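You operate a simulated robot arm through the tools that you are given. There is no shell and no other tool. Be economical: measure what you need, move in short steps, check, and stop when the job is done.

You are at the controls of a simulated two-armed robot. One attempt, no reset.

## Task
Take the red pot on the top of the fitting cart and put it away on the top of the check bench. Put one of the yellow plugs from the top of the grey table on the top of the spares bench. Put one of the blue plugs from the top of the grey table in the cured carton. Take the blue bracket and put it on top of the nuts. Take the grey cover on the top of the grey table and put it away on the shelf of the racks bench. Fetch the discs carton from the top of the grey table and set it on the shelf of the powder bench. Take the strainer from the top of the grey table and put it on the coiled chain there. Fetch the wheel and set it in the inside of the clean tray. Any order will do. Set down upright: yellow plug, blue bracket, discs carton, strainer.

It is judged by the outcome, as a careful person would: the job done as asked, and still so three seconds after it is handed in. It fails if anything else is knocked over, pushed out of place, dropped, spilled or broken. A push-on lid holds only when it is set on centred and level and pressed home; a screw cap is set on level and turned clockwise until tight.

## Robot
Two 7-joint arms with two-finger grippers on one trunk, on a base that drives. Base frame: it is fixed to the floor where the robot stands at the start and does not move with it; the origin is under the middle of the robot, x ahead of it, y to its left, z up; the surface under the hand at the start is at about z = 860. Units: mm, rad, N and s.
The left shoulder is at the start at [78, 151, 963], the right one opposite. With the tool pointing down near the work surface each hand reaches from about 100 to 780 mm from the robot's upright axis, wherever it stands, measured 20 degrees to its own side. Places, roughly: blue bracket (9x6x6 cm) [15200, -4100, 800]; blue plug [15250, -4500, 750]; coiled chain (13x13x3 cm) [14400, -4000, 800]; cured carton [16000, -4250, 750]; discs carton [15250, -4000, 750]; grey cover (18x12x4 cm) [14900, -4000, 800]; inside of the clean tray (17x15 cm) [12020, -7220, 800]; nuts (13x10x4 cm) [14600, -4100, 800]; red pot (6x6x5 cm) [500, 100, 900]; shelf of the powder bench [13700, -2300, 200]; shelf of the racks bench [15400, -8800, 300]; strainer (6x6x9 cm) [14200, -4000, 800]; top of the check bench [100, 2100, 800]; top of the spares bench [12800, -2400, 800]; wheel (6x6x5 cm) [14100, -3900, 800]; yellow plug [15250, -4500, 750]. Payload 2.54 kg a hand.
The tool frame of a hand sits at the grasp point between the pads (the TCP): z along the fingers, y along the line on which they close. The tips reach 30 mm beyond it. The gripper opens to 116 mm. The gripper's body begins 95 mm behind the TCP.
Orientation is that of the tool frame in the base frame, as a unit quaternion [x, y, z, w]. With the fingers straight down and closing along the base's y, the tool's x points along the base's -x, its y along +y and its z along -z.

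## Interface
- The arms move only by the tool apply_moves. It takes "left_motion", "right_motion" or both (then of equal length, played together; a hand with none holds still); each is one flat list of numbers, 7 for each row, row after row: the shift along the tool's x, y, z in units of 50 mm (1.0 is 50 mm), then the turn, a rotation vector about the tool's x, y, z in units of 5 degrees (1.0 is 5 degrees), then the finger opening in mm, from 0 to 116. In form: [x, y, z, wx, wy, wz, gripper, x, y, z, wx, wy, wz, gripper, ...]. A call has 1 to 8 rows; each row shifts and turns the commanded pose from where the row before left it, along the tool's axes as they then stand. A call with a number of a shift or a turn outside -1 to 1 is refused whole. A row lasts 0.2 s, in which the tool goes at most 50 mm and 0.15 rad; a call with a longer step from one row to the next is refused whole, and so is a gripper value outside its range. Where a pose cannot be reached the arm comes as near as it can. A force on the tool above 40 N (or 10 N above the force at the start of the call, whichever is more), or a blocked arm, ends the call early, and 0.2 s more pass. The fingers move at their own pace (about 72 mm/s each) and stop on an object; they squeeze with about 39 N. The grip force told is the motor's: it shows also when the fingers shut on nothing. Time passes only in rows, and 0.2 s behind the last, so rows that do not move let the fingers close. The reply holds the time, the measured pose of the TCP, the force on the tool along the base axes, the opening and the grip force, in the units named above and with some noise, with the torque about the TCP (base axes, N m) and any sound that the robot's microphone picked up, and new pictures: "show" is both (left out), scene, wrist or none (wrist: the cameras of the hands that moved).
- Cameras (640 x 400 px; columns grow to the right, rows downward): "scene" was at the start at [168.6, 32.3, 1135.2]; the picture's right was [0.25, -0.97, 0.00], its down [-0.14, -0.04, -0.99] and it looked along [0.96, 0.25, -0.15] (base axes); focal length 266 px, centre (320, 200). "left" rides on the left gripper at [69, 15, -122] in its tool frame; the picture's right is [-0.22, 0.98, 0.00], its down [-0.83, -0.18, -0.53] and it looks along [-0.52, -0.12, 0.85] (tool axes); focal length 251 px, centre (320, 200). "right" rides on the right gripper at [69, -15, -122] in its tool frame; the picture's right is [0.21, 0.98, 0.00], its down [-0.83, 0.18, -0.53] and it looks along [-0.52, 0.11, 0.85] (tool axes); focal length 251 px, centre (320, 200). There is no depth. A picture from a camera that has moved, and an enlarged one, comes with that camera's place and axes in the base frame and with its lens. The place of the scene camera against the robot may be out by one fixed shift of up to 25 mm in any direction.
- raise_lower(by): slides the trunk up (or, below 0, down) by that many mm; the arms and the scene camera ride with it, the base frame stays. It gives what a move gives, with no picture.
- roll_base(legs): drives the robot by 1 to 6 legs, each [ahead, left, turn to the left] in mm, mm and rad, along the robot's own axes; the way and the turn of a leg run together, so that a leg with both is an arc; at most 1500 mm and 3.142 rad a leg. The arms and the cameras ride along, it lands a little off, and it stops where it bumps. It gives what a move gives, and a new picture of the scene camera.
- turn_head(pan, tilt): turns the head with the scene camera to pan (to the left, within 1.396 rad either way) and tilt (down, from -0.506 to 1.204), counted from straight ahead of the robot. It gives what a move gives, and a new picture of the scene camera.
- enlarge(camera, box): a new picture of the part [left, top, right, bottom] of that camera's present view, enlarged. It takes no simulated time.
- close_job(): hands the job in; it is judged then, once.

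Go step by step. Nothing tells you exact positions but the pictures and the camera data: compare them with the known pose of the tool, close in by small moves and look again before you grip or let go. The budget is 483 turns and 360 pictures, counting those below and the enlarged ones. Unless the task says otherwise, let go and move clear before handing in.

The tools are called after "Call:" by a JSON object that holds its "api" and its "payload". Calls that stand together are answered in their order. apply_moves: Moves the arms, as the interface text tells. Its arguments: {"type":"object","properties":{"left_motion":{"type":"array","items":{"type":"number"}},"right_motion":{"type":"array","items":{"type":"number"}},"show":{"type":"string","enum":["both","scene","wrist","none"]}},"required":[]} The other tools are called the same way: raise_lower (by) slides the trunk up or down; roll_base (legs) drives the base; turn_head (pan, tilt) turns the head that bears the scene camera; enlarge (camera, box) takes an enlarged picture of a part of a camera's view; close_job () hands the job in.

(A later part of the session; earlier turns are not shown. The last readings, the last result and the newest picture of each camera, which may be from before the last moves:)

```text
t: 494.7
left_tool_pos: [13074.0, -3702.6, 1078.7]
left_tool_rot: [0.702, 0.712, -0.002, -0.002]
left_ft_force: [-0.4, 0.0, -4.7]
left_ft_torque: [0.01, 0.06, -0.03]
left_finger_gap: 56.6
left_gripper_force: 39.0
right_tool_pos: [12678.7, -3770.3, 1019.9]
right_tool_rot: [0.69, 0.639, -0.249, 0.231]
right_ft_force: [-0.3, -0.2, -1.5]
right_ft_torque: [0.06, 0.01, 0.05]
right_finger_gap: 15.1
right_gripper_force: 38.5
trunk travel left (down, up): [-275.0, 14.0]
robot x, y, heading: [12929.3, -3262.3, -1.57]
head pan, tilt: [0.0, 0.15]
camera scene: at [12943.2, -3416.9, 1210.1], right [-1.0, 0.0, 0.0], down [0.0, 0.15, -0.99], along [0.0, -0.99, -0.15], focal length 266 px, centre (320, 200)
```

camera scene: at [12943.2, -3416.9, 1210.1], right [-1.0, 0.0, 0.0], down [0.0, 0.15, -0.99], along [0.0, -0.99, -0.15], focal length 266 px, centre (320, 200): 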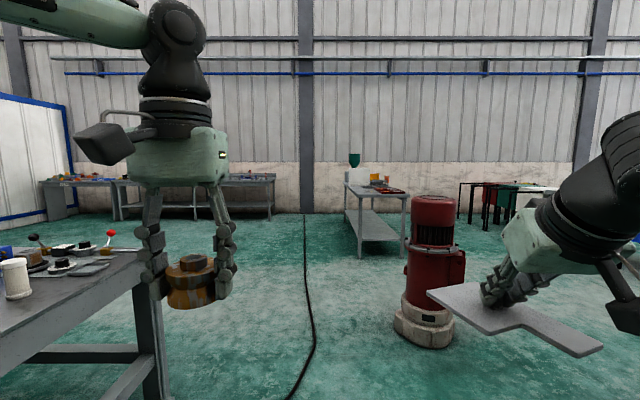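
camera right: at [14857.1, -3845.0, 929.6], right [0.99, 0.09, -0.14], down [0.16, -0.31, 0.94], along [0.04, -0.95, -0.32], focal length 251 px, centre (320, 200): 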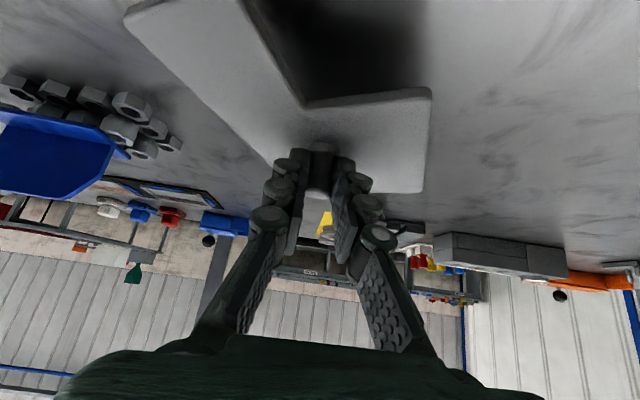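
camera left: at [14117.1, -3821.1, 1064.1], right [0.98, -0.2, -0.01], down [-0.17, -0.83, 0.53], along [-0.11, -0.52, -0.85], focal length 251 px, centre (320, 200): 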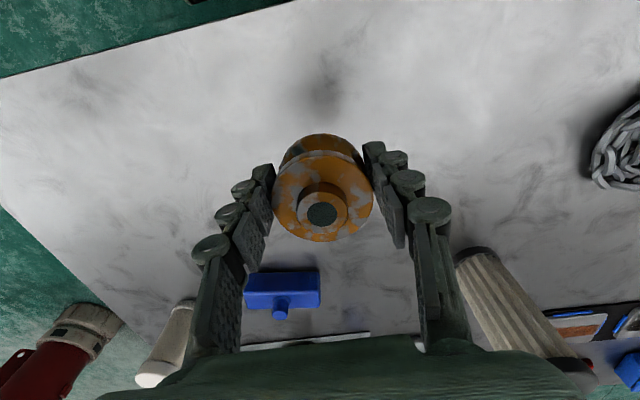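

Clear path south. I drive to y ≈ −7300 and slide east toward the racks bench.

Call:
{"api": "roll_base", "payload": {"legs": [[1350, 0, 0], [1350, 0, 0], [1350, 0, 0], [0, 900, 0]]}}

Call:
{"api": "turn_head", "payload": {"pan": 0.3, "tilt": 0.35}}

```text
t: 522.6
left_tool_pos: [13910.8, -7757.0, 1078.7]
left_tool_rot: [0.71, 0.704, -0.002, -0.003]
left_ft_force: [-0.2, -0.3, -5.3]
left_ft_torque: [0.05, 0.02, 0.01]
left_finger_gap: 56.8
left_gripper_force: 38.6
right_tool_pos: [13514.6, -7817.3, 1019.0]
right_tool_rot: [0.697, 0.632, -0.251, 0.227]
right_ft_force: [-0.2, 0.1, -1.7]
right_ft_torque: [0.02, -0.03, -0.02]
right_finger_gap: 15.0
right_gripper_force: 39.1
trunk travel left (down, up): [-275.0, 14.0]
robot x, y, heading: [13776.3, -7317.8, -1.593]
head pan, tilt: [0.0, 0.15]
camera scene: at [13785.6, -7469.5, 1210.1], right [-1.0, 0.02, 0.0], down [0.0, 0.15, -0.99], along [-0.02, -0.99, -0.15], focal length 266 px, centre (320, 200)
```

scene: 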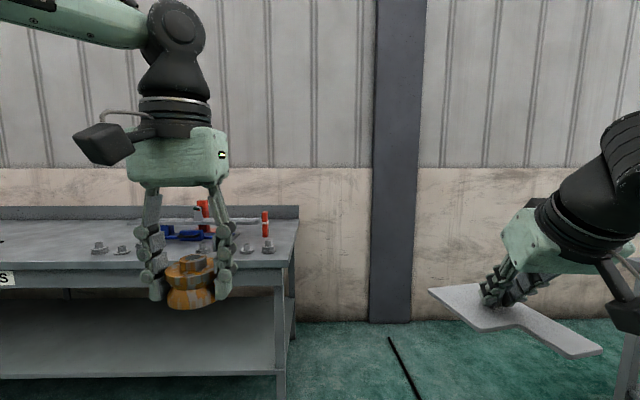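

```text
t: 523.4
left_tool_pos: [13910.5, -7758.2, 1077.9]
left_tool_rot: [0.71, 0.705, -0.001, -0.004]
left_ft_force: [0.2, -0.2, -4.1]
left_ft_torque: [0.0, 0.02, 0.03]
left_finger_gap: 56.7
left_gripper_force: 39.3
right_tool_pos: [13515.2, -7816.8, 1019.0]
right_tool_rot: [0.697, 0.632, -0.252, 0.227]
right_ft_force: [-0.3, -0.9, -1.6]
right_ft_torque: [-0.01, -0.02, 0.0]
right_finger_gap: 15.3
right_gripper_force: 39.0
trunk travel left (down, up): [-275.0, 14.0]
robot x, y, heading: [13774.2, -7318.4, -1.587]
head pan, tilt: [0.3, 0.351]
camera scene: at [13813.0, -7466.2, 1191.4], right [-0.96, -0.28, 0.0], down [-0.09, 0.33, -0.94], along [0.26, -0.9, -0.34], focal length 266 px, centre (320, 200)
```

scene: 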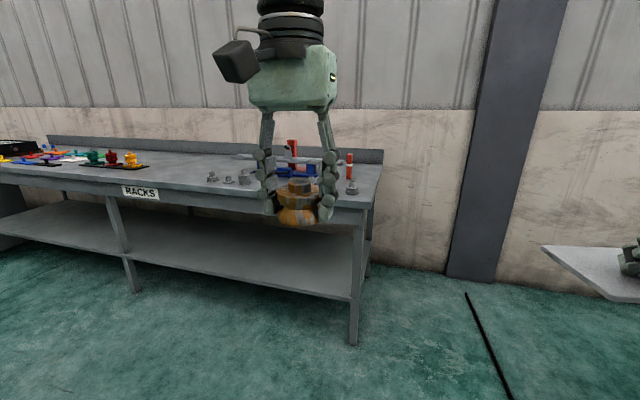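

The racks bench shelf is at about z 285, front edge y ≈ −8530. I put the right arm in the outward low-reach pose and reposition the base diagonally.

Call:
{"api": "apply_moves", "payload": {"right_motion": [0, -0.86, 0, 0, 0, 0, 5, 0, -0.86, 0, 0, 0, 0, 5, 0, -0.86, 0, 0, 0, 0, 5, 0, -0.86, 0, 0, 0, 0, 5, 0, -0.86, 0, 0, 0, 0, 5, 0, -0.86, 0, 0, 0, 0, 5, 0, -0.86, 0, 0, 0, 0, 5], "show": "none"}}

Call:
{"api": "apply_moves", "payload": {"right_motion": [0, 0, 0, 0.643, 0, 0.766, 5, 0, 0, 0, 0.643, 0, 0.766, 5, 0, 0, 0, 0.643, 0, 0.766, 5, 0, 0, 0, 0.643, 0, 0.766, 5, 0, 0, 0, 0.643, 0, 0.766, 5, 0, 0, 0, 0.643, 0, 0.766, 5, 0, 0, 0, 0.643, 0, 0.766, 5, 0, 0, 0, 0.643, 0, 0.766, 5], "show": "none"}}

Call:
{"api": "roll_base", "payload": {"legs": [[0, 800, 0], [370, 0, 0], [0, 0, 0.8]]}}

Call:
{"api": "turn_head", "payload": {"pan": -0.75, "tilt": 0.45}}

```text
t: 525.0
left_tool_pos: [13909.2, -7757.0, 1077.7]
left_tool_rot: [0.709, 0.705, -0.002, -0.003]
left_ft_force: [0.3, 0.1, -5.3]
left_ft_torque: [0.0, -0.02, 0.0]
left_finger_gap: 56.6
left_gripper_force: 38.9
right_tool_pos: [13214.1, -7788.7, 1018.8]
right_tool_rot: [0.697, 0.632, -0.251, 0.228]
right_ft_force: [-0.5, 0.1, -1.4]
right_ft_torque: [0.0, 0.01, 0.0]
right_finger_gap: 15.1
right_gripper_force: 39.9
trunk travel left (down, up): [-275.0, 14.0]
robot x, y, heading: [13779.7, -7317.1, -1.588]
head pan, tilt: [0.3, 0.351]
```

```text
t: 526.8
left_tool_pos: [13910.5, -7757.8, 1078.2]
left_tool_rot: [0.71, 0.704, -0.002, -0.003]
left_ft_force: [0.5, 0.2, -5.2]
left_ft_torque: [0.02, -0.01, -0.01]
left_finger_gap: 56.6
left_gripper_force: 38.9
right_tool_pos: [13214.2, -7787.8, 1019.3]
right_tool_rot: [0.871, 0.355, -0.316, 0.126]
right_ft_force: [0.2, 0.0, -1.9]
right_ft_torque: [0.05, 0.04, -0.01]
right_finger_gap: 15.0
right_gripper_force: 39.4
trunk travel left (down, up): [-275.0, 14.0]
robot x, y, heading: [13775.2, -7314.4, -1.591]
head pan, tilt: [0.3, 0.351]
```

```text
t: 539.0
left_tool_pos: [14988.4, -7908.7, 1076.3]
left_tool_rot: [0.376, 0.927, -0.004, -0.003]
left_ft_force: [0.0, -0.8, -5.6]
left_ft_torque: [0.03, 0.09, -0.01]
left_finger_gap: 57.0
left_gripper_force: 39.1
right_tool_pos: [14527.7, -8432.0, 1020.3]
right_tool_rot: [0.661, 0.669, -0.24, 0.24]
right_ft_force: [0.1, -0.1, -1.4]
right_ft_torque: [-0.02, 0.04, -0.01]
right_finger_gap: 15.2
right_gripper_force: 39.1
trunk travel left (down, up): [-275.0, 14.0]
robot x, y, heading: [14578.1, -7695.4, -0.782]
head pan, tilt: [0.3, 0.351]
camera scene: at [14719.5, -7782.1, 1191.3], right [-0.47, -0.89, 0.0], down [-0.3, 0.16, -0.94], along [0.83, -0.44, -0.34], focal length 266 px, centre (320, 200)
```

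scene: 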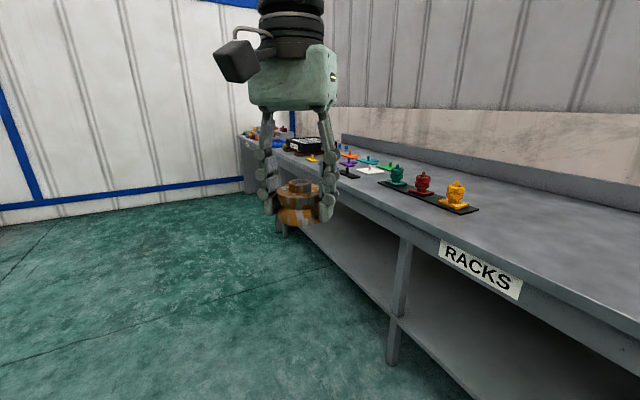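

```text
t: 540.3
left_tool_pos: [14987.9, -7908.2, 1078.0]
left_tool_rot: [0.376, 0.926, -0.003, -0.002]
left_ft_force: [0.7, -0.7, -5.0]
left_ft_torque: [0.01, 0.0, 0.0]
left_finger_gap: 56.6
left_gripper_force: 38.6
right_tool_pos: [14528.7, -8432.1, 1020.6]
right_tool_rot: [0.661, 0.669, -0.24, 0.24]
right_ft_force: [0.2, -0.2, -0.9]
right_ft_torque: [0.02, 0.01, 0.01]
right_finger_gap: 15.0
right_gripper_force: 39.4
trunk travel left (down, up): [-275.0, 14.0]
robot x, y, heading: [14579.9, -7703.5, -0.782]
head pan, tilt: [-0.75, 0.45]
camera scene: at [14640.3, -7830.7, 1182.2], right [-1.0, -0.04, 0.0], down [-0.02, 0.44, -0.9], along [0.03, -0.9, -0.44], focal length 266 px, centre (320, 200)
```

scene: 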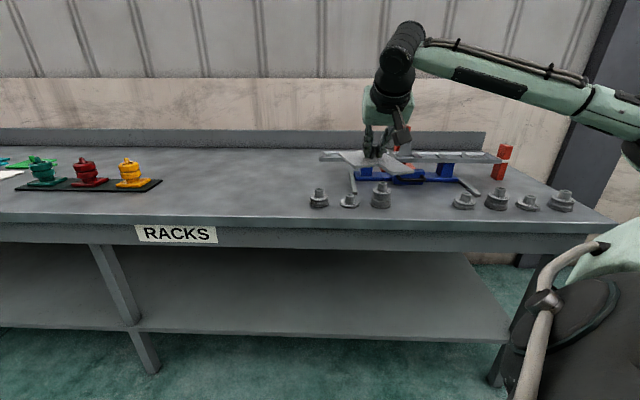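

I back off a little, then lower the trunk and the arm in front of the bench.

Call:
{"api": "roll_base", "payload": {"legs": [[-127, 128, 0]]}}

Call:
{"api": "raise_lower", "payload": {"by": -270}}

Call:
{"api": "apply_moves", "payload": {"right_motion": [0.514, 0, 0.613, 0, 0, 0, 5, 0.514, 0, 0.613, 0, 0, 0, 5, 0.514, 0, 0.613, 0, 0, 0, 5, 0.514, 0, 0.613, 0, 0, 0, 5, 0.514, 0, 0.613, 0, 0, 0, 5, 0.514, 0, 0.613, 0, 0, 0, 5, 0.514, 0, 0.613, 0, 0, 0, 5, 0.514, 0, 0.613, 0, 0, 0, 5], "show": "both"}}

```text
t: 542.2
left_tool_pos: [14988.2, -7726.0, 1078.7]
left_tool_rot: [0.376, 0.927, -0.002, -0.002]
left_ft_force: [0.3, -0.3, -4.8]
left_ft_torque: [0.03, 0.02, -0.01]
left_finger_gap: 56.6
left_gripper_force: 39.3
right_tool_pos: [14527.8, -8250.4, 1019.0]
right_tool_rot: [0.662, 0.669, -0.24, 0.239]
right_ft_force: [-0.6, 0.1, -1.7]
right_ft_torque: [0.03, 0.01, -0.02]
right_finger_gap: 14.8
right_gripper_force: 39.0
trunk travel left (down, up): [-275.0, 14.0]
robot x, y, heading: [14575.2, -7516.9, -0.783]
head pan, tilt: [-0.75, 0.45]
camera scene: at [14640.2, -7649.2, 1182.2], right [-1.0, -0.04, 0.0], down [-0.02, 0.43, -0.9], along [0.03, -0.9, -0.44], focal length 266 px, centre (320, 200)
```

scene: 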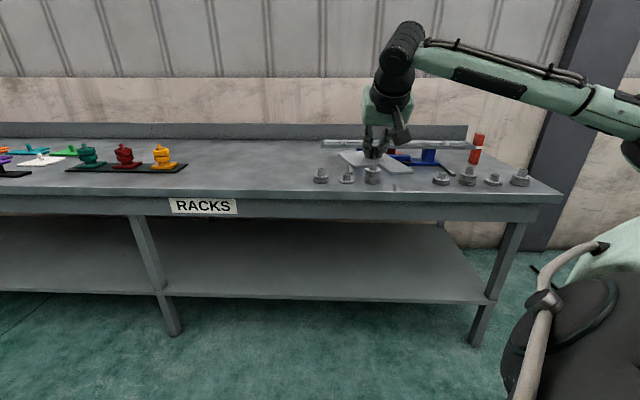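

```text
t: 545.0
left_tool_pos: [14988.0, -7725.9, 807.9]
left_tool_rot: [0.376, 0.927, -0.003, -0.003]
left_ft_force: [-0.1, 0.7, -6.2]
left_ft_torque: [0.05, 0.06, 0.01]
left_finger_gap: 56.9
left_gripper_force: 39.0
right_tool_pos: [14527.4, -8250.7, 748.8]
right_tool_rot: [0.661, 0.669, -0.241, 0.24]
right_ft_force: [0.0, -0.1, -1.2]
right_ft_torque: [0.03, -0.01, -0.01]
right_finger_gap: 14.8
right_gripper_force: 38.9
trunk travel left (down, up): [-5.0, 284.0]
robot x, y, heading: [14579.4, -7521.7, -0.785]
head pan, tilt: [-0.75, 0.45]
```

```text
t: 546.8
left_tool_pos: [14987.1, -7726.0, 808.6]
left_tool_rot: [0.377, 0.926, -0.003, -0.002]
left_ft_force: [0.0, 1.0, -5.1]
left_ft_torque: [0.01, 0.04, 0.02]
left_finger_gap: 56.7
left_gripper_force: 39.0
right_tool_pos: [14528.2, -8250.1, 429.9]
right_tool_rot: [0.661, 0.669, -0.24, 0.241]
right_ft_force: [-0.4, 1.6, -1.0]
right_ft_torque: [0.05, 0.02, -0.02]
right_finger_gap: 14.9
right_gripper_force: 38.8
trunk travel left (down, up): [-5.0, 284.0]
robot x, y, heading: [14575.0, -7518.5, -0.78]
head pan, tilt: [-0.75, 0.45]
camera scene: at [14640.2, -7649.4, 912.2], right [-1.0, -0.04, 0.0], down [-0.02, 0.44, -0.9], along [0.03, -0.9, -0.44], focal length 266 px, centre (320, 200)
camera right: at [14512.7, -8117.7, 479.5], right [0.97, 0.18, -0.14], down [0.19, -0.29, 0.94], along [0.12, -0.94, -0.32], focal length 251 px, centre (320, 200)
```

scene: 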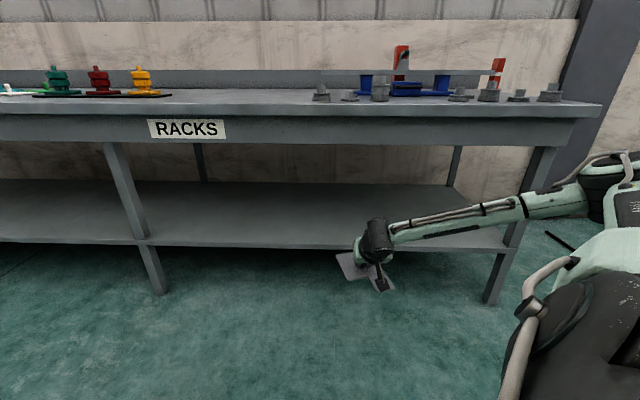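
right: 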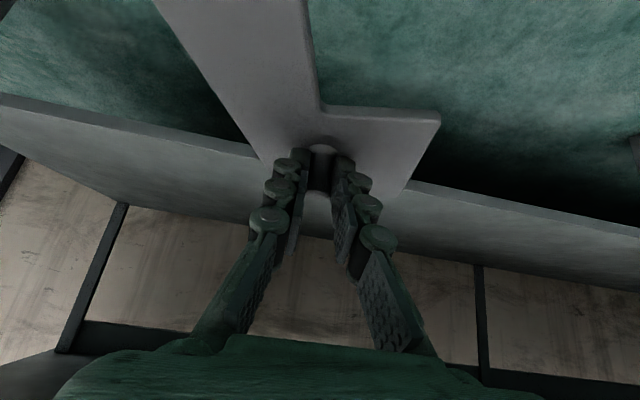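

At this bench the elbow would meet the table edge in that pose. I'll face the bench squarely with the hand far lateral instead; first rotate and re-orient in free space.

Call:
{"api": "roll_base", "payload": {"legs": [[-200, 0, 0], [0, 0, -0.785]]}}

Call:
{"api": "apply_moves", "payload": {"right_motion": [0, 0, 0, -0.643, 0, -0.766, 5, 0, 0, 0, -0.643, 0, -0.766, 5, 0, 0, 0, -0.643, 0, -0.766, 5, 0, 0, 0, -0.643, 0, -0.766, 5, 0, 0, 0, -0.643, 0, -0.766, 5, 0, 0, 0, -0.643, 0, -0.766, 5, 0, 0, 0, -0.643, 0, -0.766, 5, 0, 0, 0, -0.643, 0, -0.766, 5], "left_motion": [0, 0, -0.5, 0, 0, 0, 30, 0, 0, -0.5, 0, 0, 0, 30, 0, 0, -0.5, 0, 0, 0, 30, 0, 0, -0.5, 0, 0, 0, 30, 0, 0, -0.5, 0, 0, 0, 30, 0, 0, -0.5, 0, 0, 0, 30, 0, 0, 0, 0, 0, 0, 30, 0, 0, 0, 0, 0, 0, 30], "show": "none"}}

```text
t: 550.5
left_tool_pos: [14579.9, -7813.0, 807.0]
left_tool_rot: [0.7, 0.714, -0.002, -0.003]
left_ft_force: [0.5, -0.2, -5.8]
left_ft_torque: [0.07, 0.0, 0.0]
left_finger_gap: 56.7
left_gripper_force: 38.7
right_tool_pos: [13886.1, -7860.1, 430.1]
right_tool_rot: [0.866, 0.367, -0.314, 0.13]
right_ft_force: [-0.5, -0.1, -1.1]
right_ft_torque: [0.06, -0.02, -0.01]
right_finger_gap: 15.1
right_gripper_force: 39.4
trunk travel left (down, up): [-5.0, 284.0]
robot x, y, heading: [14436.4, -7374.5, -1.563]
head pan, tilt: [-0.75, 0.45]
camera scene: at [14384.7, -7504.2, 912.1], right [-0.74, 0.68, 0.0], down [0.29, 0.32, -0.9], along [-0.61, -0.66, -0.44], focal length 266 px, centre (320, 200)
```

scene: 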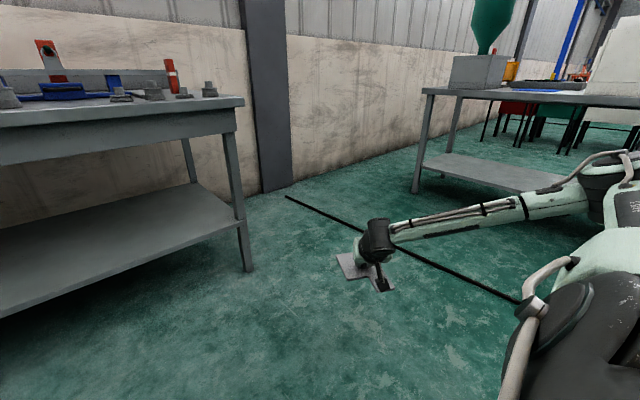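

```text
t: 552.2
left_tool_pos: [14591.3, -7806.1, 946.2]
left_tool_rot: [0.7, 0.714, -0.002, -0.003]
left_ft_force: [0.4, 0.7, -5.7]
left_ft_torque: [0.03, -0.06, 0.01]
left_finger_gap: 56.6
left_gripper_force: 38.8
left hand out of reach, approached as far as the arm can: row 6
right_tool_pos: [13886.2, -7861.6, 430.5]
right_tool_rot: [0.688, 0.642, -0.248, 0.231]
right_ft_force: [-0.4, -0.5, -1.2]
right_ft_torque: [0.05, 0.01, 0.02]
right_finger_gap: 15.3
right_gripper_force: 38.7
trunk travel left (down, up): [-5.0, 284.0]
robot x, y, heading: [14436.6, -7376.9, -1.564]
head pan, tilt: [-0.75, 0.45]
```

No limit hit so far. I test the descent to z ≈ 320 here.

Call:
{"api": "apply_moves", "payload": {"right_motion": [0.514, 0, 0.613, 0, 0, 0, 5, 0.514, 0, 0.613, 0, 0, 0, 5, 0.38, 0, 0.46, 0, 0, 0, 5], "show": "scene"}}

```text
t: 553.0
left_tool_pos: [14590.2, -7807.6, 947.0]
left_tool_rot: [0.7, 0.714, -0.003, -0.004]
left_ft_force: [0.8, 0.5, -5.5]
left_ft_torque: [0.06, 0.02, 0.0]
left_finger_gap: 56.7
left_gripper_force: 39.3
right_tool_pos: [13885.2, -7861.3, 320.6]
right_tool_rot: [0.689, 0.641, -0.248, 0.231]
right_ft_force: [-0.1, -0.6, -1.0]
right_ft_torque: [0.07, -0.03, 0.04]
right_finger_gap: 15.0
right_gripper_force: 38.9
trunk travel left (down, up): [-5.0, 284.0]
robot x, y, heading: [14436.3, -7375.7, -1.564]
head pan, tilt: [-0.75, 0.45]
camera scene: at [14384.7, -7504.2, 912.2], right [-0.74, 0.68, 0.0], down [0.29, 0.32, -0.9], along [-0.61, -0.66, -0.44], focal length 266 px, centre (320, 200)
```

scene: 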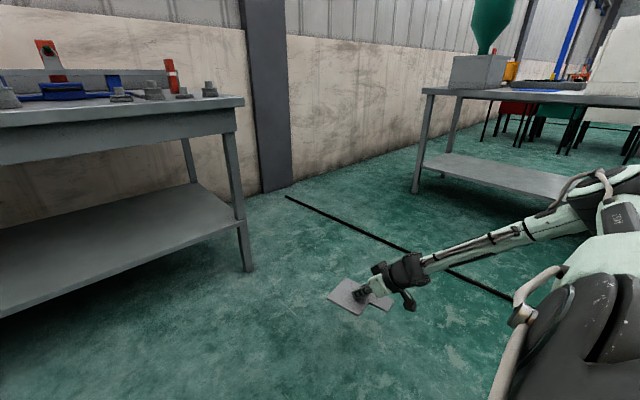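

Reachable with the elbow well behind. I raise slightly, slide to x ≈ 15050 and approach the shelf.

Call:
{"api": "apply_moves", "payload": {"right_motion": [-0.514, 0, -0.613, 0, 0, 0, 5, -0.38, 0, -0.46, 0, 0, 0, 5], "show": "none"}}

Call:
{"api": "roll_base", "payload": {"legs": [[0, 615, -0.007], [550, 0, 0]]}}

Call:
{"api": "apply_moves", "payload": {"right_motion": [0, 0, 0, 0, 0, 0, 5], "show": "wrist"}}

```text
t: 553.6
left_tool_pos: [14591.3, -7807.2, 947.3]
left_tool_rot: [0.701, 0.714, -0.003, -0.003]
left_ft_force: [-0.9, 0.4, -5.5]
left_ft_torque: [0.06, -0.02, 0.0]
left_finger_gap: 56.7
left_gripper_force: 38.9
right_tool_pos: [13886.2, -7860.8, 389.2]
right_tool_rot: [0.689, 0.641, -0.248, 0.231]
right_ft_force: [0.0, 0.0, -2.0]
right_ft_torque: [0.03, -0.01, 0.0]
right_finger_gap: 15.1
right_gripper_force: 38.4
trunk travel left (down, up): [-5.0, 284.0]
robot x, y, heading: [14433.2, -7375.3, -1.564]
head pan, tilt: [-0.75, 0.45]
```

```text
t: 562.8
left_tool_pos: [15197.8, -8355.0, 947.3]
left_tool_rot: [0.705, 0.709, -0.003, -0.003]
left_ft_force: [0.0, 0.5, -5.4]
left_ft_torque: [0.08, -0.01, -0.02]
left_finger_gap: 57.0
left_gripper_force: 38.9
right_tool_pos: [14490.5, -8403.9, 388.5]
right_tool_rot: [0.692, 0.637, -0.25, 0.23]
right_ft_force: [0.5, -0.7, -2.3]
right_ft_torque: [0.04, -0.01, 0.0]
right_finger_gap: 14.8
right_gripper_force: 38.7
trunk travel left (down, up): [-5.0, 284.0]
robot x, y, heading: [15045.3, -7925.2, -1.575]
head pan, tilt: [-0.75, 0.45]
camera scene: at [14993.8, -8050.9, 912.1], right [-0.73, 0.68, 0.0], down [0.3, 0.32, -0.9], along [-0.62, -0.66, -0.44], focal length 266 px, centre (320, 200)
```

scene: 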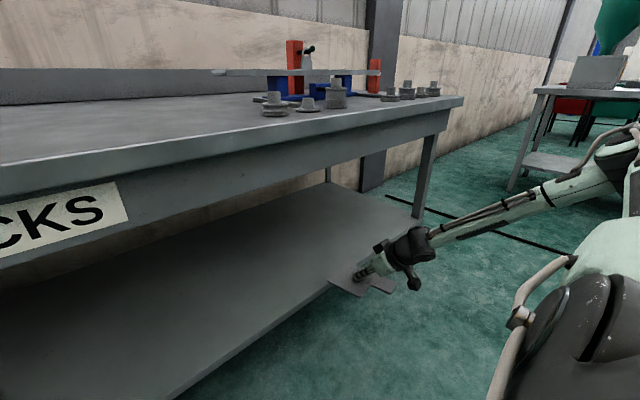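

```text
t: 563.2
left_tool_pos: [15196.9, -8355.3, 946.8]
left_tool_rot: [0.704, 0.71, -0.003, -0.004]
left_ft_force: [-0.1, 0.2, -5.1]
left_ft_torque: [0.03, 0.0, 0.0]
left_finger_gap: 56.9
left_gripper_force: 39.1
right_tool_pos: [14491.9, -8402.9, 389.5]
right_tool_rot: [0.692, 0.638, -0.249, 0.23]
right_ft_force: [-0.4, 0.5, -1.9]
right_ft_torque: [0.03, 0.0, 0.0]
right_finger_gap: 14.8
right_gripper_force: 39.3
trunk travel left (down, up): [-5.0, 284.0]
robot x, y, heading: [15046.5, -7921.7, -1.573]
head pan, tilt: [-0.75, 0.45]
camera right: at [14488.4, -8271.1, 439.2], right [0.99, 0.09, -0.14], down [0.16, -0.31, 0.94], along [0.04, -0.95, -0.32], focal length 251 px, centre (320, 200)
```

right: 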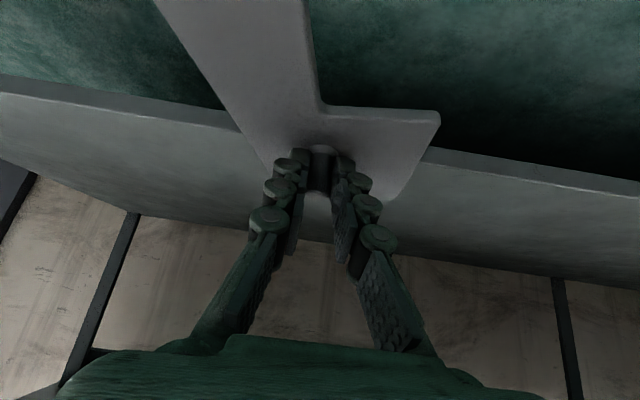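

I drive forward 215 mm and extend the hand to put the whole plate over the shelf.

Call:
{"api": "roll_base", "payload": {"legs": [[215, 0, 0]]}}

Call:
{"api": "apply_moves", "payload": {"right_motion": [-0.4, 0, 0.34, 0, 0, 0, 5, 0.4, 0, 0.48, 0, 0, 0, 5], "show": "both"}}

```text
t: 564.8
left_tool_pos: [15195.6, -8571.1, 946.1]
left_tool_rot: [0.704, 0.71, -0.003, -0.003]
left_ft_force: [1.3, 0.0, -5.0]
left_ft_torque: [0.02, 0.02, 0.03]
left_finger_gap: 56.7
left_gripper_force: 39.2
right_tool_pos: [14490.0, -8618.1, 390.0]
right_tool_rot: [0.692, 0.638, -0.249, 0.23]
right_ft_force: [0.1, 0.3, -1.6]
right_ft_torque: [0.02, -0.01, 0.04]
right_finger_gap: 14.8
right_gripper_force: 38.8
trunk travel left (down, up): [-5.0, 284.0]
robot x, y, heading: [15043.9, -8140.4, -1.575]
head pan, tilt: [-0.75, 0.45]
camera scene: at [14992.9, -8265.7, 912.1], right [-0.73, 0.69, 0.0], down [0.3, 0.32, -0.9], along [-0.62, -0.66, -0.44], focal length 266 px, centre (320, 200)
```

scene: 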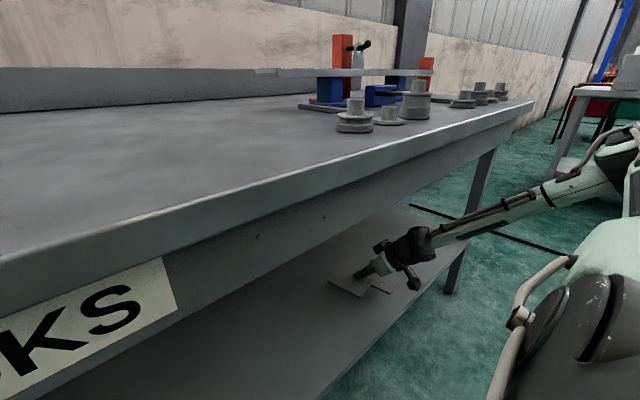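

```text
t: 565.4
left_tool_pos: [15195.9, -8570.3, 946.4]
left_tool_rot: [0.705, 0.71, -0.003, -0.003]
left_ft_force: [-0.2, 0.9, -4.8]
left_ft_torque: [0.04, 0.0, 0.0]
left_finger_gap: 56.4
left_gripper_force: 39.3
right_tool_pos: [14487.2, -8644.0, 358.8]
right_tool_rot: [0.692, 0.637, -0.25, 0.229]
right_ft_force: [-0.2, -0.9, -0.8]
right_ft_torque: [0.05, 0.02, 0.01]
right_finger_gap: 15.1
right_gripper_force: 39.0
trunk travel left (down, up): [-5.0, 284.0]
robot x, y, heading: [15043.5, -8138.2, -1.569]
head pan, tilt: [-0.75, 0.45]
camera scene: at [14993.0, -8265.7, 912.2], right [-0.73, 0.69, 0.0], down [0.3, 0.32, -0.9], along [-0.62, -0.66, -0.44], focal length 266 px, centre (320, 200)
camera right: at [14484.5, -8511.7, 407.9], right [0.99, 0.08, -0.14], down [0.16, -0.31, 0.94], along [0.04, -0.95, -0.32], focal length 251 px, centre (320, 200)
```

scene: 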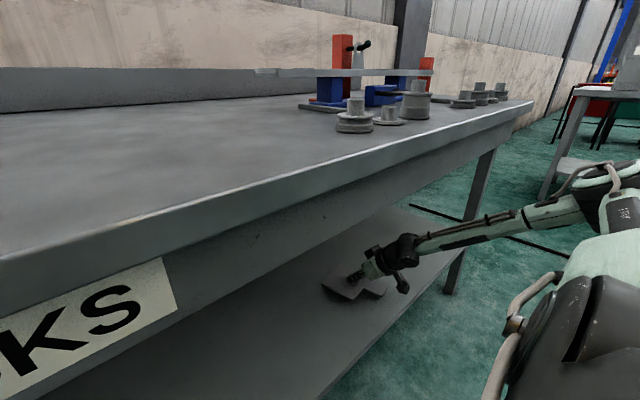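
right: 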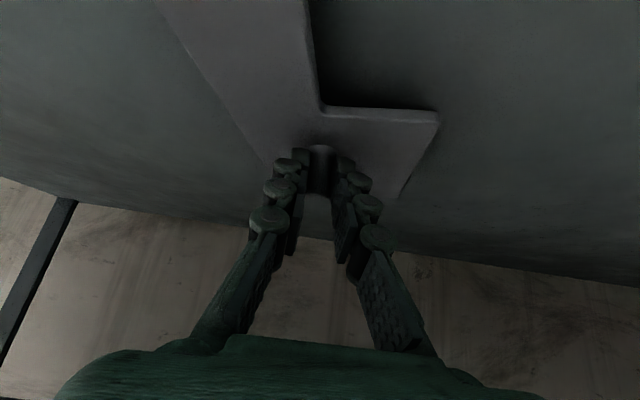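

Call:
{"api": "apply_moves", "payload": {"right_motion": [0.25, 0, 0.3, 0, 0, 0, 5, 0.06, 0, 0.08, 0, 0, 0, 5, 0.05, 0, 0.06, 0, 0, 0, 5, 0.04, 0, 0.05, 0, 0, 0, 5], "show": "none"}}

Call:
{"api": "enlarge", "payload": {"camera": "scene", "box": [290, 220, 450, 340]}}

```text
t: 566.1
left_tool_pos: [15196.7, -8568.6, 947.0]
left_tool_rot: [0.705, 0.709, -0.003, -0.003]
left_ft_force: [0.1, -0.1, -5.4]
left_ft_torque: [0.03, 0.0, 0.0]
left_finger_gap: 56.7
left_gripper_force: 39.5
right_tool_pos: [14487.8, -8644.7, 340.9]
right_tool_rot: [0.691, 0.637, -0.252, 0.231]
right_ft_force: [6.3, 17.1, 22.7]
right_ft_torque: [0.78, -0.2, 0.13]
right_finger_gap: 14.9
right_gripper_force: 38.8
trunk travel left (down, up): [-5.0, 284.0]
robot x, y, heading: [15047.4, -8140.9, -1.577]
head pan, tilt: [-0.75, 0.45]
stopped in row 3 (right hand): the force on the tool passed its limit at 46 N (the readings are from after the stop); the commanded pose is now the measured one
```

```text
3.33 times, centred on (370, 280) of scene
camera zoom: at [14994.3, -8263.7, 912.9], right [-0.73, 0.69, 0.0], down [0.3, 0.32, -0.9], along [-0.62, -0.66, -0.43], focal length 885 px, centre (153, -67)
```

zoom: 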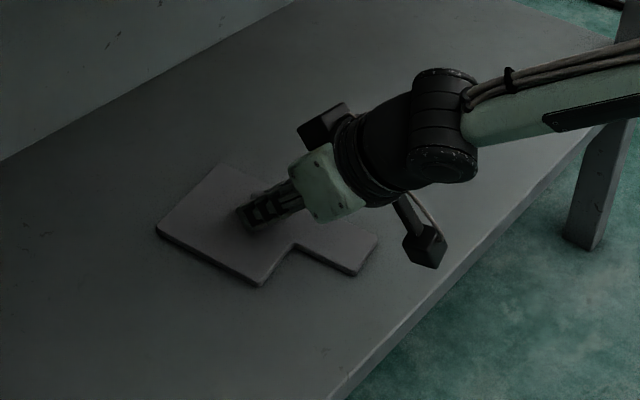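

The cover is on the shelf, well inside. I ease, open and withdraw along the tool axis.

Call:
{"api": "apply_moves", "payload": {"right_motion": [-0.04, 0, -0.05, 0, 0, 0, 5, 0, 0, 0, 0, 0, 0, 55, 0, 0, 0, 0, 0, 0, 55, 0, 0, -0.3, 0, 0, 0, 55, 0, 0, -0.7, 0, 0, 0, 55, 0, 0, -0.8, 0, 0, 0, 55], "show": "none"}}

Call:
{"api": "roll_base", "payload": {"legs": [[-400, 0, 0]]}}

Call:
{"api": "enlarge", "payload": {"camera": "scene", "box": [200, 150, 440, 300]}}

```text
t: 567.5
left_tool_pos: [15196.4, -8569.5, 946.6]
left_tool_rot: [0.705, 0.709, -0.003, -0.003]
left_ft_force: [-0.9, 0.4, -5.3]
left_ft_torque: [0.09, -0.05, 0.01]
left_finger_gap: 56.7
left_gripper_force: 38.6
right_tool_pos: [14491.7, -8586.0, 407.0]
right_tool_rot: [0.692, 0.636, -0.251, 0.231]
right_ft_force: [-0.6, -0.4, -0.3]
right_ft_torque: [-0.04, 0.0, 0.02]
right_finger_gap: 54.9
right_gripper_force: 0.0
trunk travel left (down, up): [-5.0, 284.0]
robot x, y, heading: [15046.1, -8138.4, -1.573]
head pan, tilt: [-0.75, 0.45]
```

```text
t: 570.0
left_tool_pos: [15197.9, -8171.0, 946.7]
left_tool_rot: [0.705, 0.709, -0.003, -0.003]
left_ft_force: [-0.5, -0.1, -5.1]
left_ft_torque: [0.06, -0.02, 0.0]
left_finger_gap: 56.9
left_gripper_force: 38.9
right_tool_pos: [14494.1, -8185.1, 408.2]
right_tool_rot: [0.692, 0.637, -0.25, 0.231]
right_ft_force: [0.1, 0.2, -0.3]
right_ft_torque: [-0.03, 0.03, 0.0]
right_finger_gap: 55.1
right_gripper_force: 0.0
trunk travel left (down, up): [-5.0, 284.0]
robot x, y, heading: [15049.6, -7739.5, -1.576]
head pan, tilt: [-0.75, 0.45]
camera scene: at [14995.2, -7865.7, 912.2], right [-0.73, 0.69, 0.0], down [0.3, 0.32, -0.9], along [-0.62, -0.65, -0.44], focal length 266 px, centre (320, 200)
```

scene: 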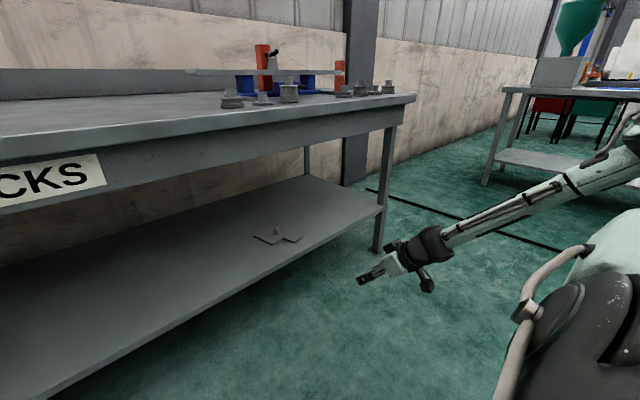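

```text
2.67 times, centred on (320, 225) of scene
camera zoom: at [14995.2, -7865.7, 912.2], right [-0.73, 0.69, 0.0], down [0.3, 0.32, -0.9], along [-0.62, -0.65, -0.44], focal length 708 px, centre (320, 133)
```

zoom: 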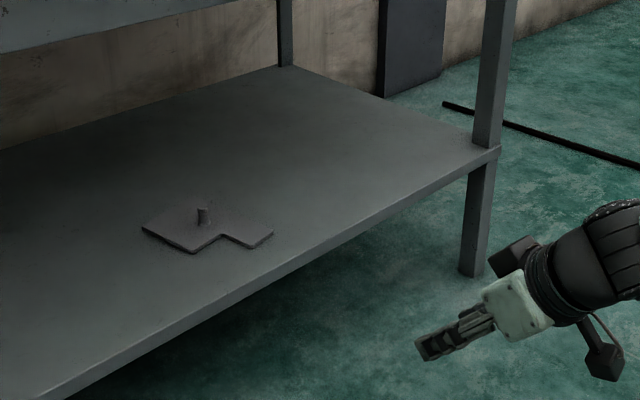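

The cover lies on the racks shelf. Now the wheel: I raise the trunk and head west to the clean tray's table.

Call:
{"api": "raise_lower", "payload": {"by": 240}}

Call:
{"api": "apply_moves", "payload": {"right_motion": [-0.3, 0.7, -0.7, 0, 0, 0, 55, -0.3, 0.7, -0.6, 0, 0, 0, 55, -0.3, 0.7, -0.6, 0, 0, 0, 55, -0.3, 0.7, -0.6, 0, 0, 0, 55, -0.3, 0.7, -0.6, 0, 0, 0, 55, -0.3, 0.7, -0.6, 0, 0, 0, 55, -0.3, 0.7, -0.6, 0, 0, 0, 55], "show": "none"}}

Call:
{"api": "roll_base", "payload": {"legs": [[-400, 0, 0], [0, 0, -1.57], [1300, 0, 0]]}}

Call:
{"api": "turn_head", "payload": {"pan": 0.0, "tilt": 0.3}}

```text
t: 572.5
left_tool_pos: [15198.0, -8171.8, 1185.6]
left_tool_rot: [0.706, 0.709, -0.003, -0.003]
left_ft_force: [0.5, 0.2, -5.8]
left_ft_torque: [0.1, -0.04, -0.03]
left_finger_gap: 56.6
left_gripper_force: 39.8
right_tool_pos: [14494.4, -8186.7, 648.1]
right_tool_rot: [0.692, 0.637, -0.25, 0.23]
right_ft_force: [0.4, -0.1, -0.7]
right_ft_torque: [-0.02, -0.03, 0.03]
right_finger_gap: 55.2
right_gripper_force: 0.0
trunk travel left (down, up): [-245.0, 44.0]
robot x, y, heading: [15047.1, -7738.8, -1.582]
head pan, tilt: [-0.75, 0.45]
```

```text
refused: row 1 steps farther than a row can; nothing moved
```

```text
t: 585.0
left_tool_pos: [13320.0, -7504.9, 1187.4]
left_tool_rot: [1.0, 0.007, 0.0, -0.005]
left_ft_force: [0.0, 0.6, -5.8]
left_ft_torque: [-0.01, -0.05, -0.03]
left_finger_gap: 56.9
left_gripper_force: 38.8
right_tool_pos: [13298.3, -6801.0, 647.2]
right_tool_rot: [0.94, -0.034, -0.341, -0.013]
right_ft_force: [0.0, 0.4, -0.5]
right_ft_torque: [-0.02, -0.01, 0.04]
right_finger_gap: 55.0
right_gripper_force: 0.0
trunk travel left (down, up): [-245.0, 44.0]
robot x, y, heading: [13751.1, -7348.9, -3.136]
head pan, tilt: [-0.75, 0.45]
camera scene: at [13625.9, -7279.3, 1152.2], right [0.68, 0.73, 0.0], down [0.32, -0.3, -0.9], along [-0.66, 0.61, -0.44], focal length 266 px, centre (320, 200)
```

scene: 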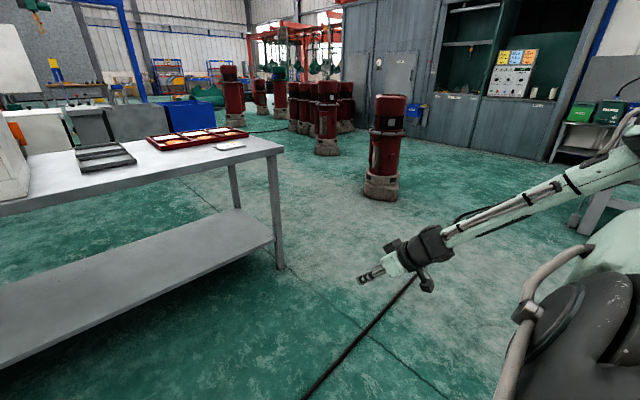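

```text
t: 586.1
left_tool_pos: [13321.1, -7505.0, 1187.3]
left_tool_rot: [1.0, 0.008, 0.0, -0.004]
left_ft_force: [0.0, -0.6, -6.3]
left_ft_torque: [0.05, -0.05, 0.04]
left_finger_gap: 56.9
left_gripper_force: 39.2
right_tool_pos: [13299.1, -6801.7, 647.6]
right_tool_rot: [0.94, -0.035, -0.34, -0.013]
right_ft_force: [-0.1, -0.8, -0.2]
right_ft_torque: [0.0, 0.02, 0.03]
right_finger_gap: 55.0
right_gripper_force: 0.0
trunk travel left (down, up): [-245.0, 44.0]
robot x, y, heading: [13749.6, -7350.2, -3.139]
head pan, tilt: [0.0, 0.3]
camera scene: at [13600.2, -7342.1, 1166.1], right [0.0, 1.0, 0.0], down [0.3, 0.0, -0.96], along [-0.96, 0.0, -0.3], focal length 266 px, centre (320, 200)
```

scene: 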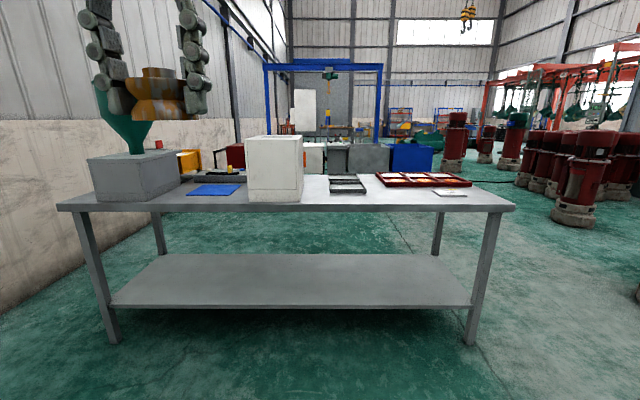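

The black tray at about [12150, −7200] looks like the clean tray. I raise the right hand out of the way and drive closer.

Call:
{"api": "apply_moves", "payload": {"right_motion": [-0.5, 0.4, -0.6, 0, 0, 0, 55, -0.5, 0.4, -0.6, 0, 0, 0, 55, -0.5, 0.4, -0.6, 0, 0, 0, 55, -0.5, 0.4, -0.6, 0, 0, 0, 55, -0.5, 0.4, -0.6, 0, 0, 0, 55, -0.5, 0.4, -0.6, 0, 0, 0, 55, -0.5, 0.4, -0.6, 0, 0, 0, 55, -0.5, 0.4, -0.6, 0, 0, 0, 55], "show": "none"}}

Call:
{"api": "roll_base", "payload": {"legs": [[700, -270, 0]]}}

Call:
{"api": "turn_head", "payload": {"pan": 0.2, "tilt": 0.55}}

```text
t: 587.9
left_tool_pos: [13322.0, -7505.3, 1188.0]
left_tool_rot: [1.0, 0.008, 0.0, -0.004]
left_ft_force: [0.7, -0.2, -5.9]
left_ft_torque: [0.01, -0.06, 0.04]
left_finger_gap: 56.5
left_gripper_force: 38.7
right_tool_pos: [13286.8, -6961.3, 959.4]
right_tool_rot: [0.94, -0.032, -0.339, -0.012]
right_ft_force: [0.4, -0.3, 0.0]
right_ft_torque: [-0.03, -0.03, -0.01]
right_finger_gap: 55.2
right_gripper_force: 0.1
trunk travel left (down, up): [-245.0, 44.0]
robot x, y, heading: [13755.2, -7350.7, -3.14]
head pan, tilt: [0.0, 0.3]
```

```text
t: 591.9
left_tool_pos: [12623.4, -7234.7, 1186.3]
left_tool_rot: [1.0, 0.005, 0.0, -0.005]
left_ft_force: [-0.2, -0.4, -5.4]
left_ft_torque: [0.03, -0.1, 0.0]
left_finger_gap: 56.8
left_gripper_force: 38.8
right_tool_pos: [12591.7, -6690.1, 958.1]
right_tool_rot: [0.94, -0.036, -0.34, -0.013]
right_ft_force: [0.5, -0.7, -0.1]
right_ft_torque: [-0.01, 0.03, -0.01]
right_finger_gap: 55.4
right_gripper_force: 0.0
trunk travel left (down, up): [-245.0, 44.0]
robot x, y, heading: [13049.2, -7084.0, 3.143]
head pan, tilt: [0.0, 0.3]
camera scene: at [12901.4, -7073.1, 1166.0], right [0.0, 1.0, 0.0], down [0.3, 0.0, -0.96], along [-0.96, 0.0, -0.3], focal length 266 px, centre (320, 200)
```

scene: 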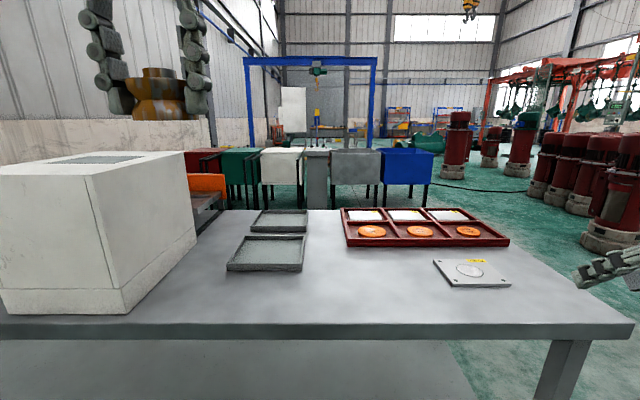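

```text
t: 592.7
left_tool_pos: [12622.5, -7235.5, 1186.5]
left_tool_rot: [1.0, 0.005, 0.001, -0.004]
left_ft_force: [-0.3, -0.2, -5.6]
left_ft_torque: [0.02, -0.03, -0.01]
left_finger_gap: 56.6
left_gripper_force: 39.4
right_tool_pos: [12590.0, -6690.0, 959.6]
right_tool_rot: [0.94, -0.036, -0.34, -0.013]
right_ft_force: [-0.5, -0.7, -0.3]
right_ft_torque: [-0.01, -0.01, 0.02]
right_finger_gap: 55.0
right_gripper_force: 0.0
trunk travel left (down, up): [-245.0, 44.0]
robot x, y, heading: [13054.6, -7080.0, 3.14]
head pan, tilt: [0.201, 0.55]
camera scene: at [12907.0, -7091.0, 1143.2], right [-0.2, 0.98, 0.0], down [0.51, 0.1, -0.85], along [-0.84, -0.17, -0.52], focal length 266 px, centre (320, 200)
```

scene: 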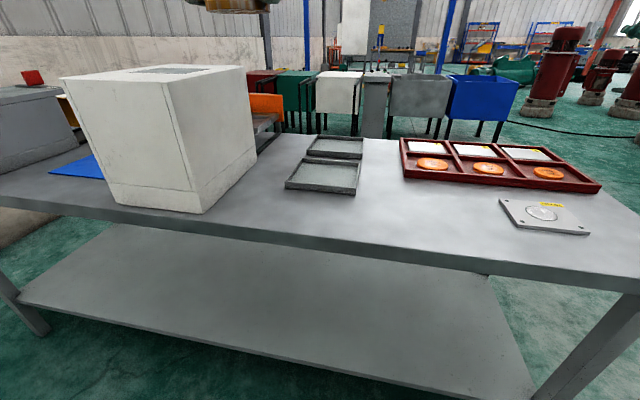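

Two grey trays stand there; I zoom to find the clean one.

Call:
{"api": "enlarge", "payload": {"camera": "scene", "box": [260, 110, 420, 220]}}

```text
3.64 times, centred on (340, 165) of scene
camera zoom: at [12907.0, -7091.0, 1143.2], right [-0.2, 0.98, 0.0], down [0.51, 0.1, -0.85], along [-0.84, -0.17, -0.52], focal length 965 px, centre (247, 327)
```

zoom: 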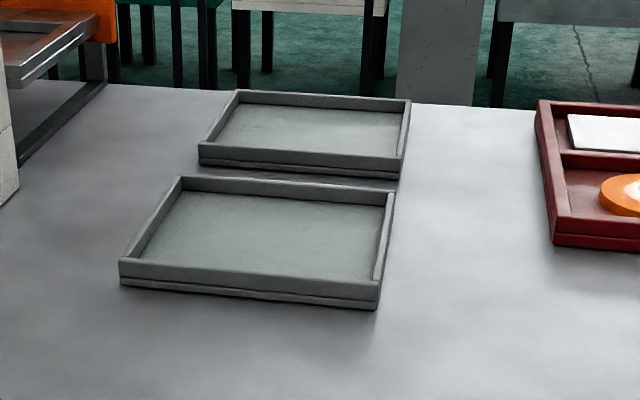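

By position the far tray (≈[11990, −7220]) is the clean tray; it's only reachable from the west side. I tuck the right arm and drive around the north end of the table.

Call:
{"api": "apply_moves", "payload": {"right_motion": [0, 0.8, -0.2, 0, 0.5, 0, 55, 0, 0.8, -0.2, 0, 0.5, 0, 55, 0, 0.8, -0.2, 0, 0.5, 0, 55, 0, 0.8, -0.2, 0, 0.5, 0, 55, 0, 0.8, 0, 0, 0.5, 0, 55], "show": "none"}}

Call:
{"api": "roll_base", "payload": {"legs": [[0, -1150, 0]]}}

Call:
{"api": "turn_head", "payload": {"pan": 0.0, "tilt": 0.3}}

```text
t: 593.9
left_tool_pos: [12621.4, -7234.9, 1186.3]
left_tool_rot: [1.0, 0.006, 0.001, -0.004]
left_ft_force: [-0.6, -0.3, -5.6]
left_ft_torque: [0.0, -0.03, 0.0]
left_finger_gap: 56.7
left_gripper_force: 38.8
right_tool_pos: [12598.9, -6893.7, 991.5]
right_tool_rot: [0.971, -0.037, -0.235, -0.01]
right_ft_force: [-0.1, -0.6, 0.5]
right_ft_torque: [-0.01, 0.01, -0.01]
right_finger_gap: 55.0
right_gripper_force: 0.1
trunk travel left (down, up): [-245.0, 44.0]
robot x, y, heading: [13050.0, -7078.4, 3.14]
head pan, tilt: [0.201, 0.55]
```

```text
t: 605.3
left_tool_pos: [12622.1, -6081.0, 1186.8]
left_tool_rot: [1.0, 0.007, 0.0, -0.004]
left_ft_force: [0.7, 1.0, -4.8]
left_ft_torque: [-0.01, -0.04, 0.04]
left_finger_gap: 56.4
left_gripper_force: 39.4
right_tool_pos: [12599.2, -5740.4, 992.1]
right_tool_rot: [0.971, -0.037, -0.236, -0.009]
right_ft_force: [0.7, 0.2, -0.6]
right_ft_torque: [-0.01, -0.03, 0.02]
right_finger_gap: 55.1
right_gripper_force: 0.1
trunk travel left (down, up): [-245.0, 44.0]
robot x, y, heading: [13051.8, -5930.1, -3.14]
head pan, tilt: [0.201, 0.55]
camera scene: at [12906.6, -5938.1, 1143.1], right [-0.2, 0.98, 0.0], down [0.51, 0.1, -0.85], along [-0.84, -0.17, -0.52], focal length 266 px, centre (320, 200)
```

scene: 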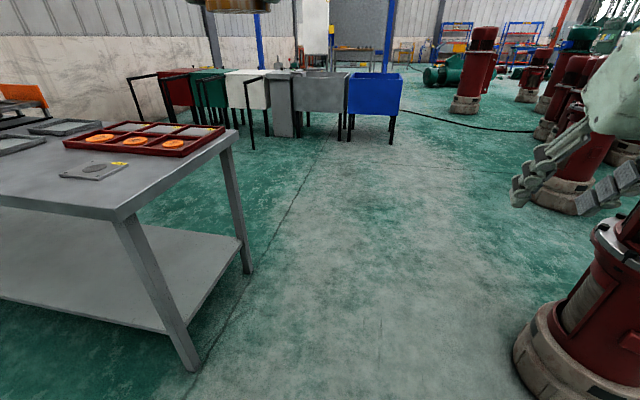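

```text
t: 606.0
left_tool_pos: [12622.8, -6082.3, 1186.3]
left_tool_rot: [1.0, 0.008, 0.002, -0.005]
left_ft_force: [0.9, 0.4, -4.5]
left_ft_torque: [0.04, -0.02, 0.02]
left_finger_gap: 56.9
left_gripper_force: 39.2
right_tool_pos: [12597.7, -5739.0, 992.4]
right_tool_rot: [0.971, -0.036, -0.236, -0.008]
right_ft_force: [-1.0, -0.2, -0.9]
right_ft_torque: [0.03, -0.02, -0.01]
right_finger_gap: 54.7
right_gripper_force: 0.0
trunk travel left (down, up): [-245.0, 44.0]
robot x, y, heading: [13049.5, -5929.3, -3.14]
head pan, tilt: [0.0, 0.3]
camera scene: at [12901.2, -5920.3, 1166.0], right [0.0, 1.0, 0.0], down [0.3, 0.0, -0.95], along [-0.95, 0.0, -0.3], focal length 266 px, centre (320, 200)
```

scene: 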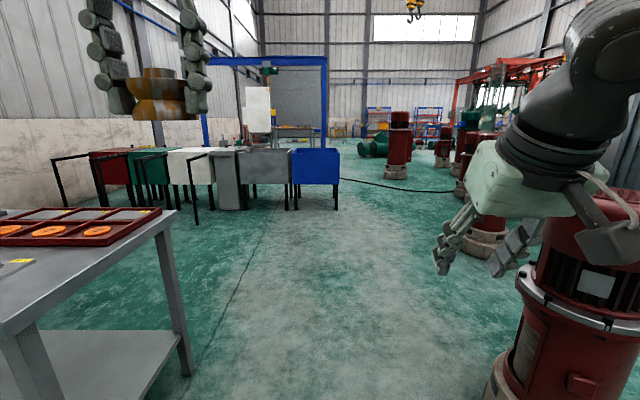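

The gap is clear. I pass through, then slide south on the west side and turn to face the table.

Call:
{"api": "roll_base", "payload": {"legs": [[1400, -20, 0], [650, 0, 0], [0, 1300, 0]]}}

Call:
{"api": "roll_base", "payload": {"legs": [[0, 0, 3.14]]}}

Call:
{"api": "turn_head", "payload": {"pan": 0.0, "tilt": 0.45}}

```text
t: 628.6
left_tool_pos: [10569.9, -7364.2, 1186.6]
left_tool_rot: [1.0, 0.003, 0.0, -0.005]
left_ft_force: [1.0, 0.4, -4.9]
left_ft_torque: [0.0, -0.04, 0.02]
left_finger_gap: 56.6
left_gripper_force: 39.4
right_tool_pos: [10549.2, -7021.8, 991.1]
right_tool_rot: [0.971, -0.04, -0.236, -0.009]
right_ft_force: [-0.2, 0.9, -0.8]
right_ft_torque: [-0.01, -0.02, -0.02]
right_finger_gap: 54.9
right_gripper_force: 0.1
trunk travel left (down, up): [-245.0, 44.0]
robot x, y, heading: [11004.6, -7215.2, 3.139]
head pan, tilt: [0.0, 0.3]
camera scene: at [10850.5, -7204.6, 1166.1], right [0.01, 1.0, 0.0], down [0.3, 0.0, -0.96], along [-0.96, 0.01, -0.3], focal length 266 px, centre (320, 200)
```

scene: 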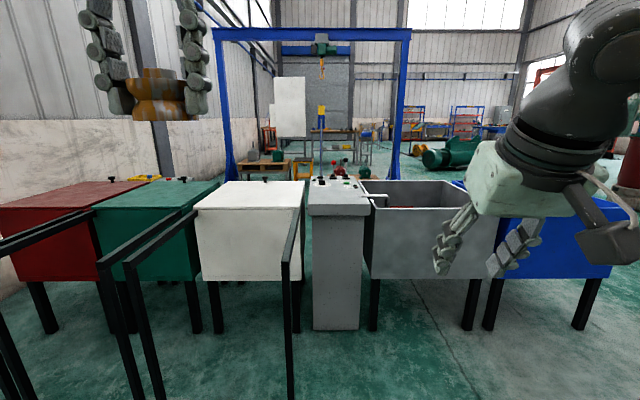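

```text
t: 636.6
left_tool_pos: [11430.9, -7059.9, 1185.9]
left_tool_rot: [-0.008, 1.0, -0.004, -0.001]
left_ft_force: [0.0, -0.3, -5.7]
left_ft_torque: [0.01, 0.06, 0.0]
left_finger_gap: 56.7
left_gripper_force: 39.2
right_tool_pos: [11455.3, -7402.0, 993.1]
right_tool_rot: [0.036, 0.971, -0.008, 0.236]
right_ft_force: [0.0, 0.2, 0.7]
right_ft_torque: [0.0, 0.01, 0.05]
right_finger_gap: 54.8
right_gripper_force: 0.0
trunk travel left (down, up): [-245.0, 44.0]
robot x, y, heading: [10998.5, -7214.6, -0.002]
head pan, tilt: [0.0, 0.3]
camera scene: at [11173.9, -7204.8, 1166.1], right [0.0, -1.0, 0.0], down [-0.3, 0.0, -0.96], along [0.96, 0.0, -0.3], focal length 266 px, centre (320, 200)
```

scene: 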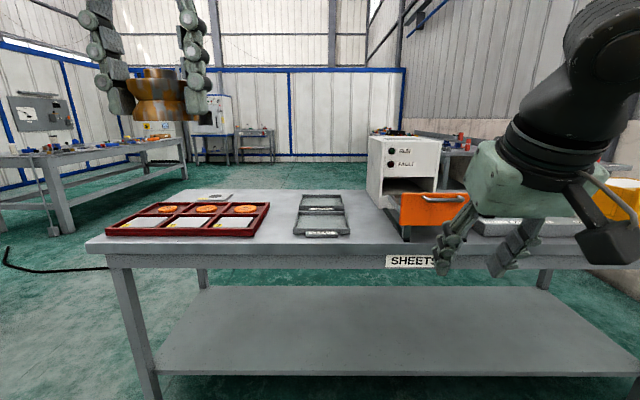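

```text
t: 637.3
left_tool_pos: [11431.7, -7059.6, 1186.5]
left_tool_rot: [-0.008, 1.0, -0.005, -0.001]
left_ft_force: [0.4, 0.6, -6.1]
left_ft_torque: [0.0, 0.09, 0.02]
left_finger_gap: 56.9
left_gripper_force: 39.1
right_tool_pos: [11455.9, -7402.1, 991.2]
right_tool_rot: [0.036, 0.971, -0.008, 0.236]
right_ft_force: [0.5, -0.5, 0.4]
right_ft_torque: [-0.02, 0.01, 0.0]
right_finger_gap: 55.1
right_gripper_force: 0.1
trunk travel left (down, up): [-245.0, 44.0]
robot x, y, heading: [11001.9, -7214.2, 0.008]
head pan, tilt: [0.0, 0.45]
camera scene: at [11172.4, -7204.8, 1152.2], right [0.0, -1.0, 0.0], down [-0.44, 0.0, -0.9], along [0.9, 0.0, -0.44], focal length 266 px, centre (320, 200)
```

scene: 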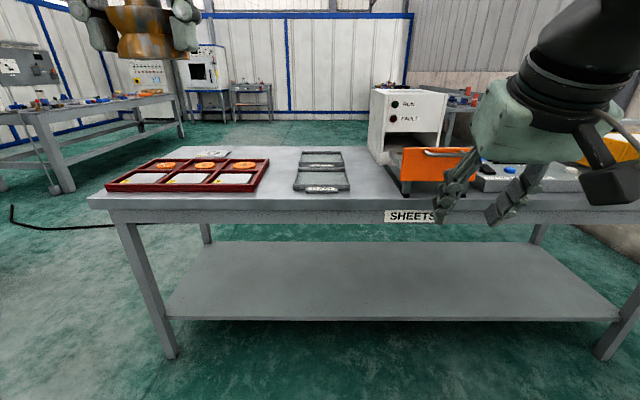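

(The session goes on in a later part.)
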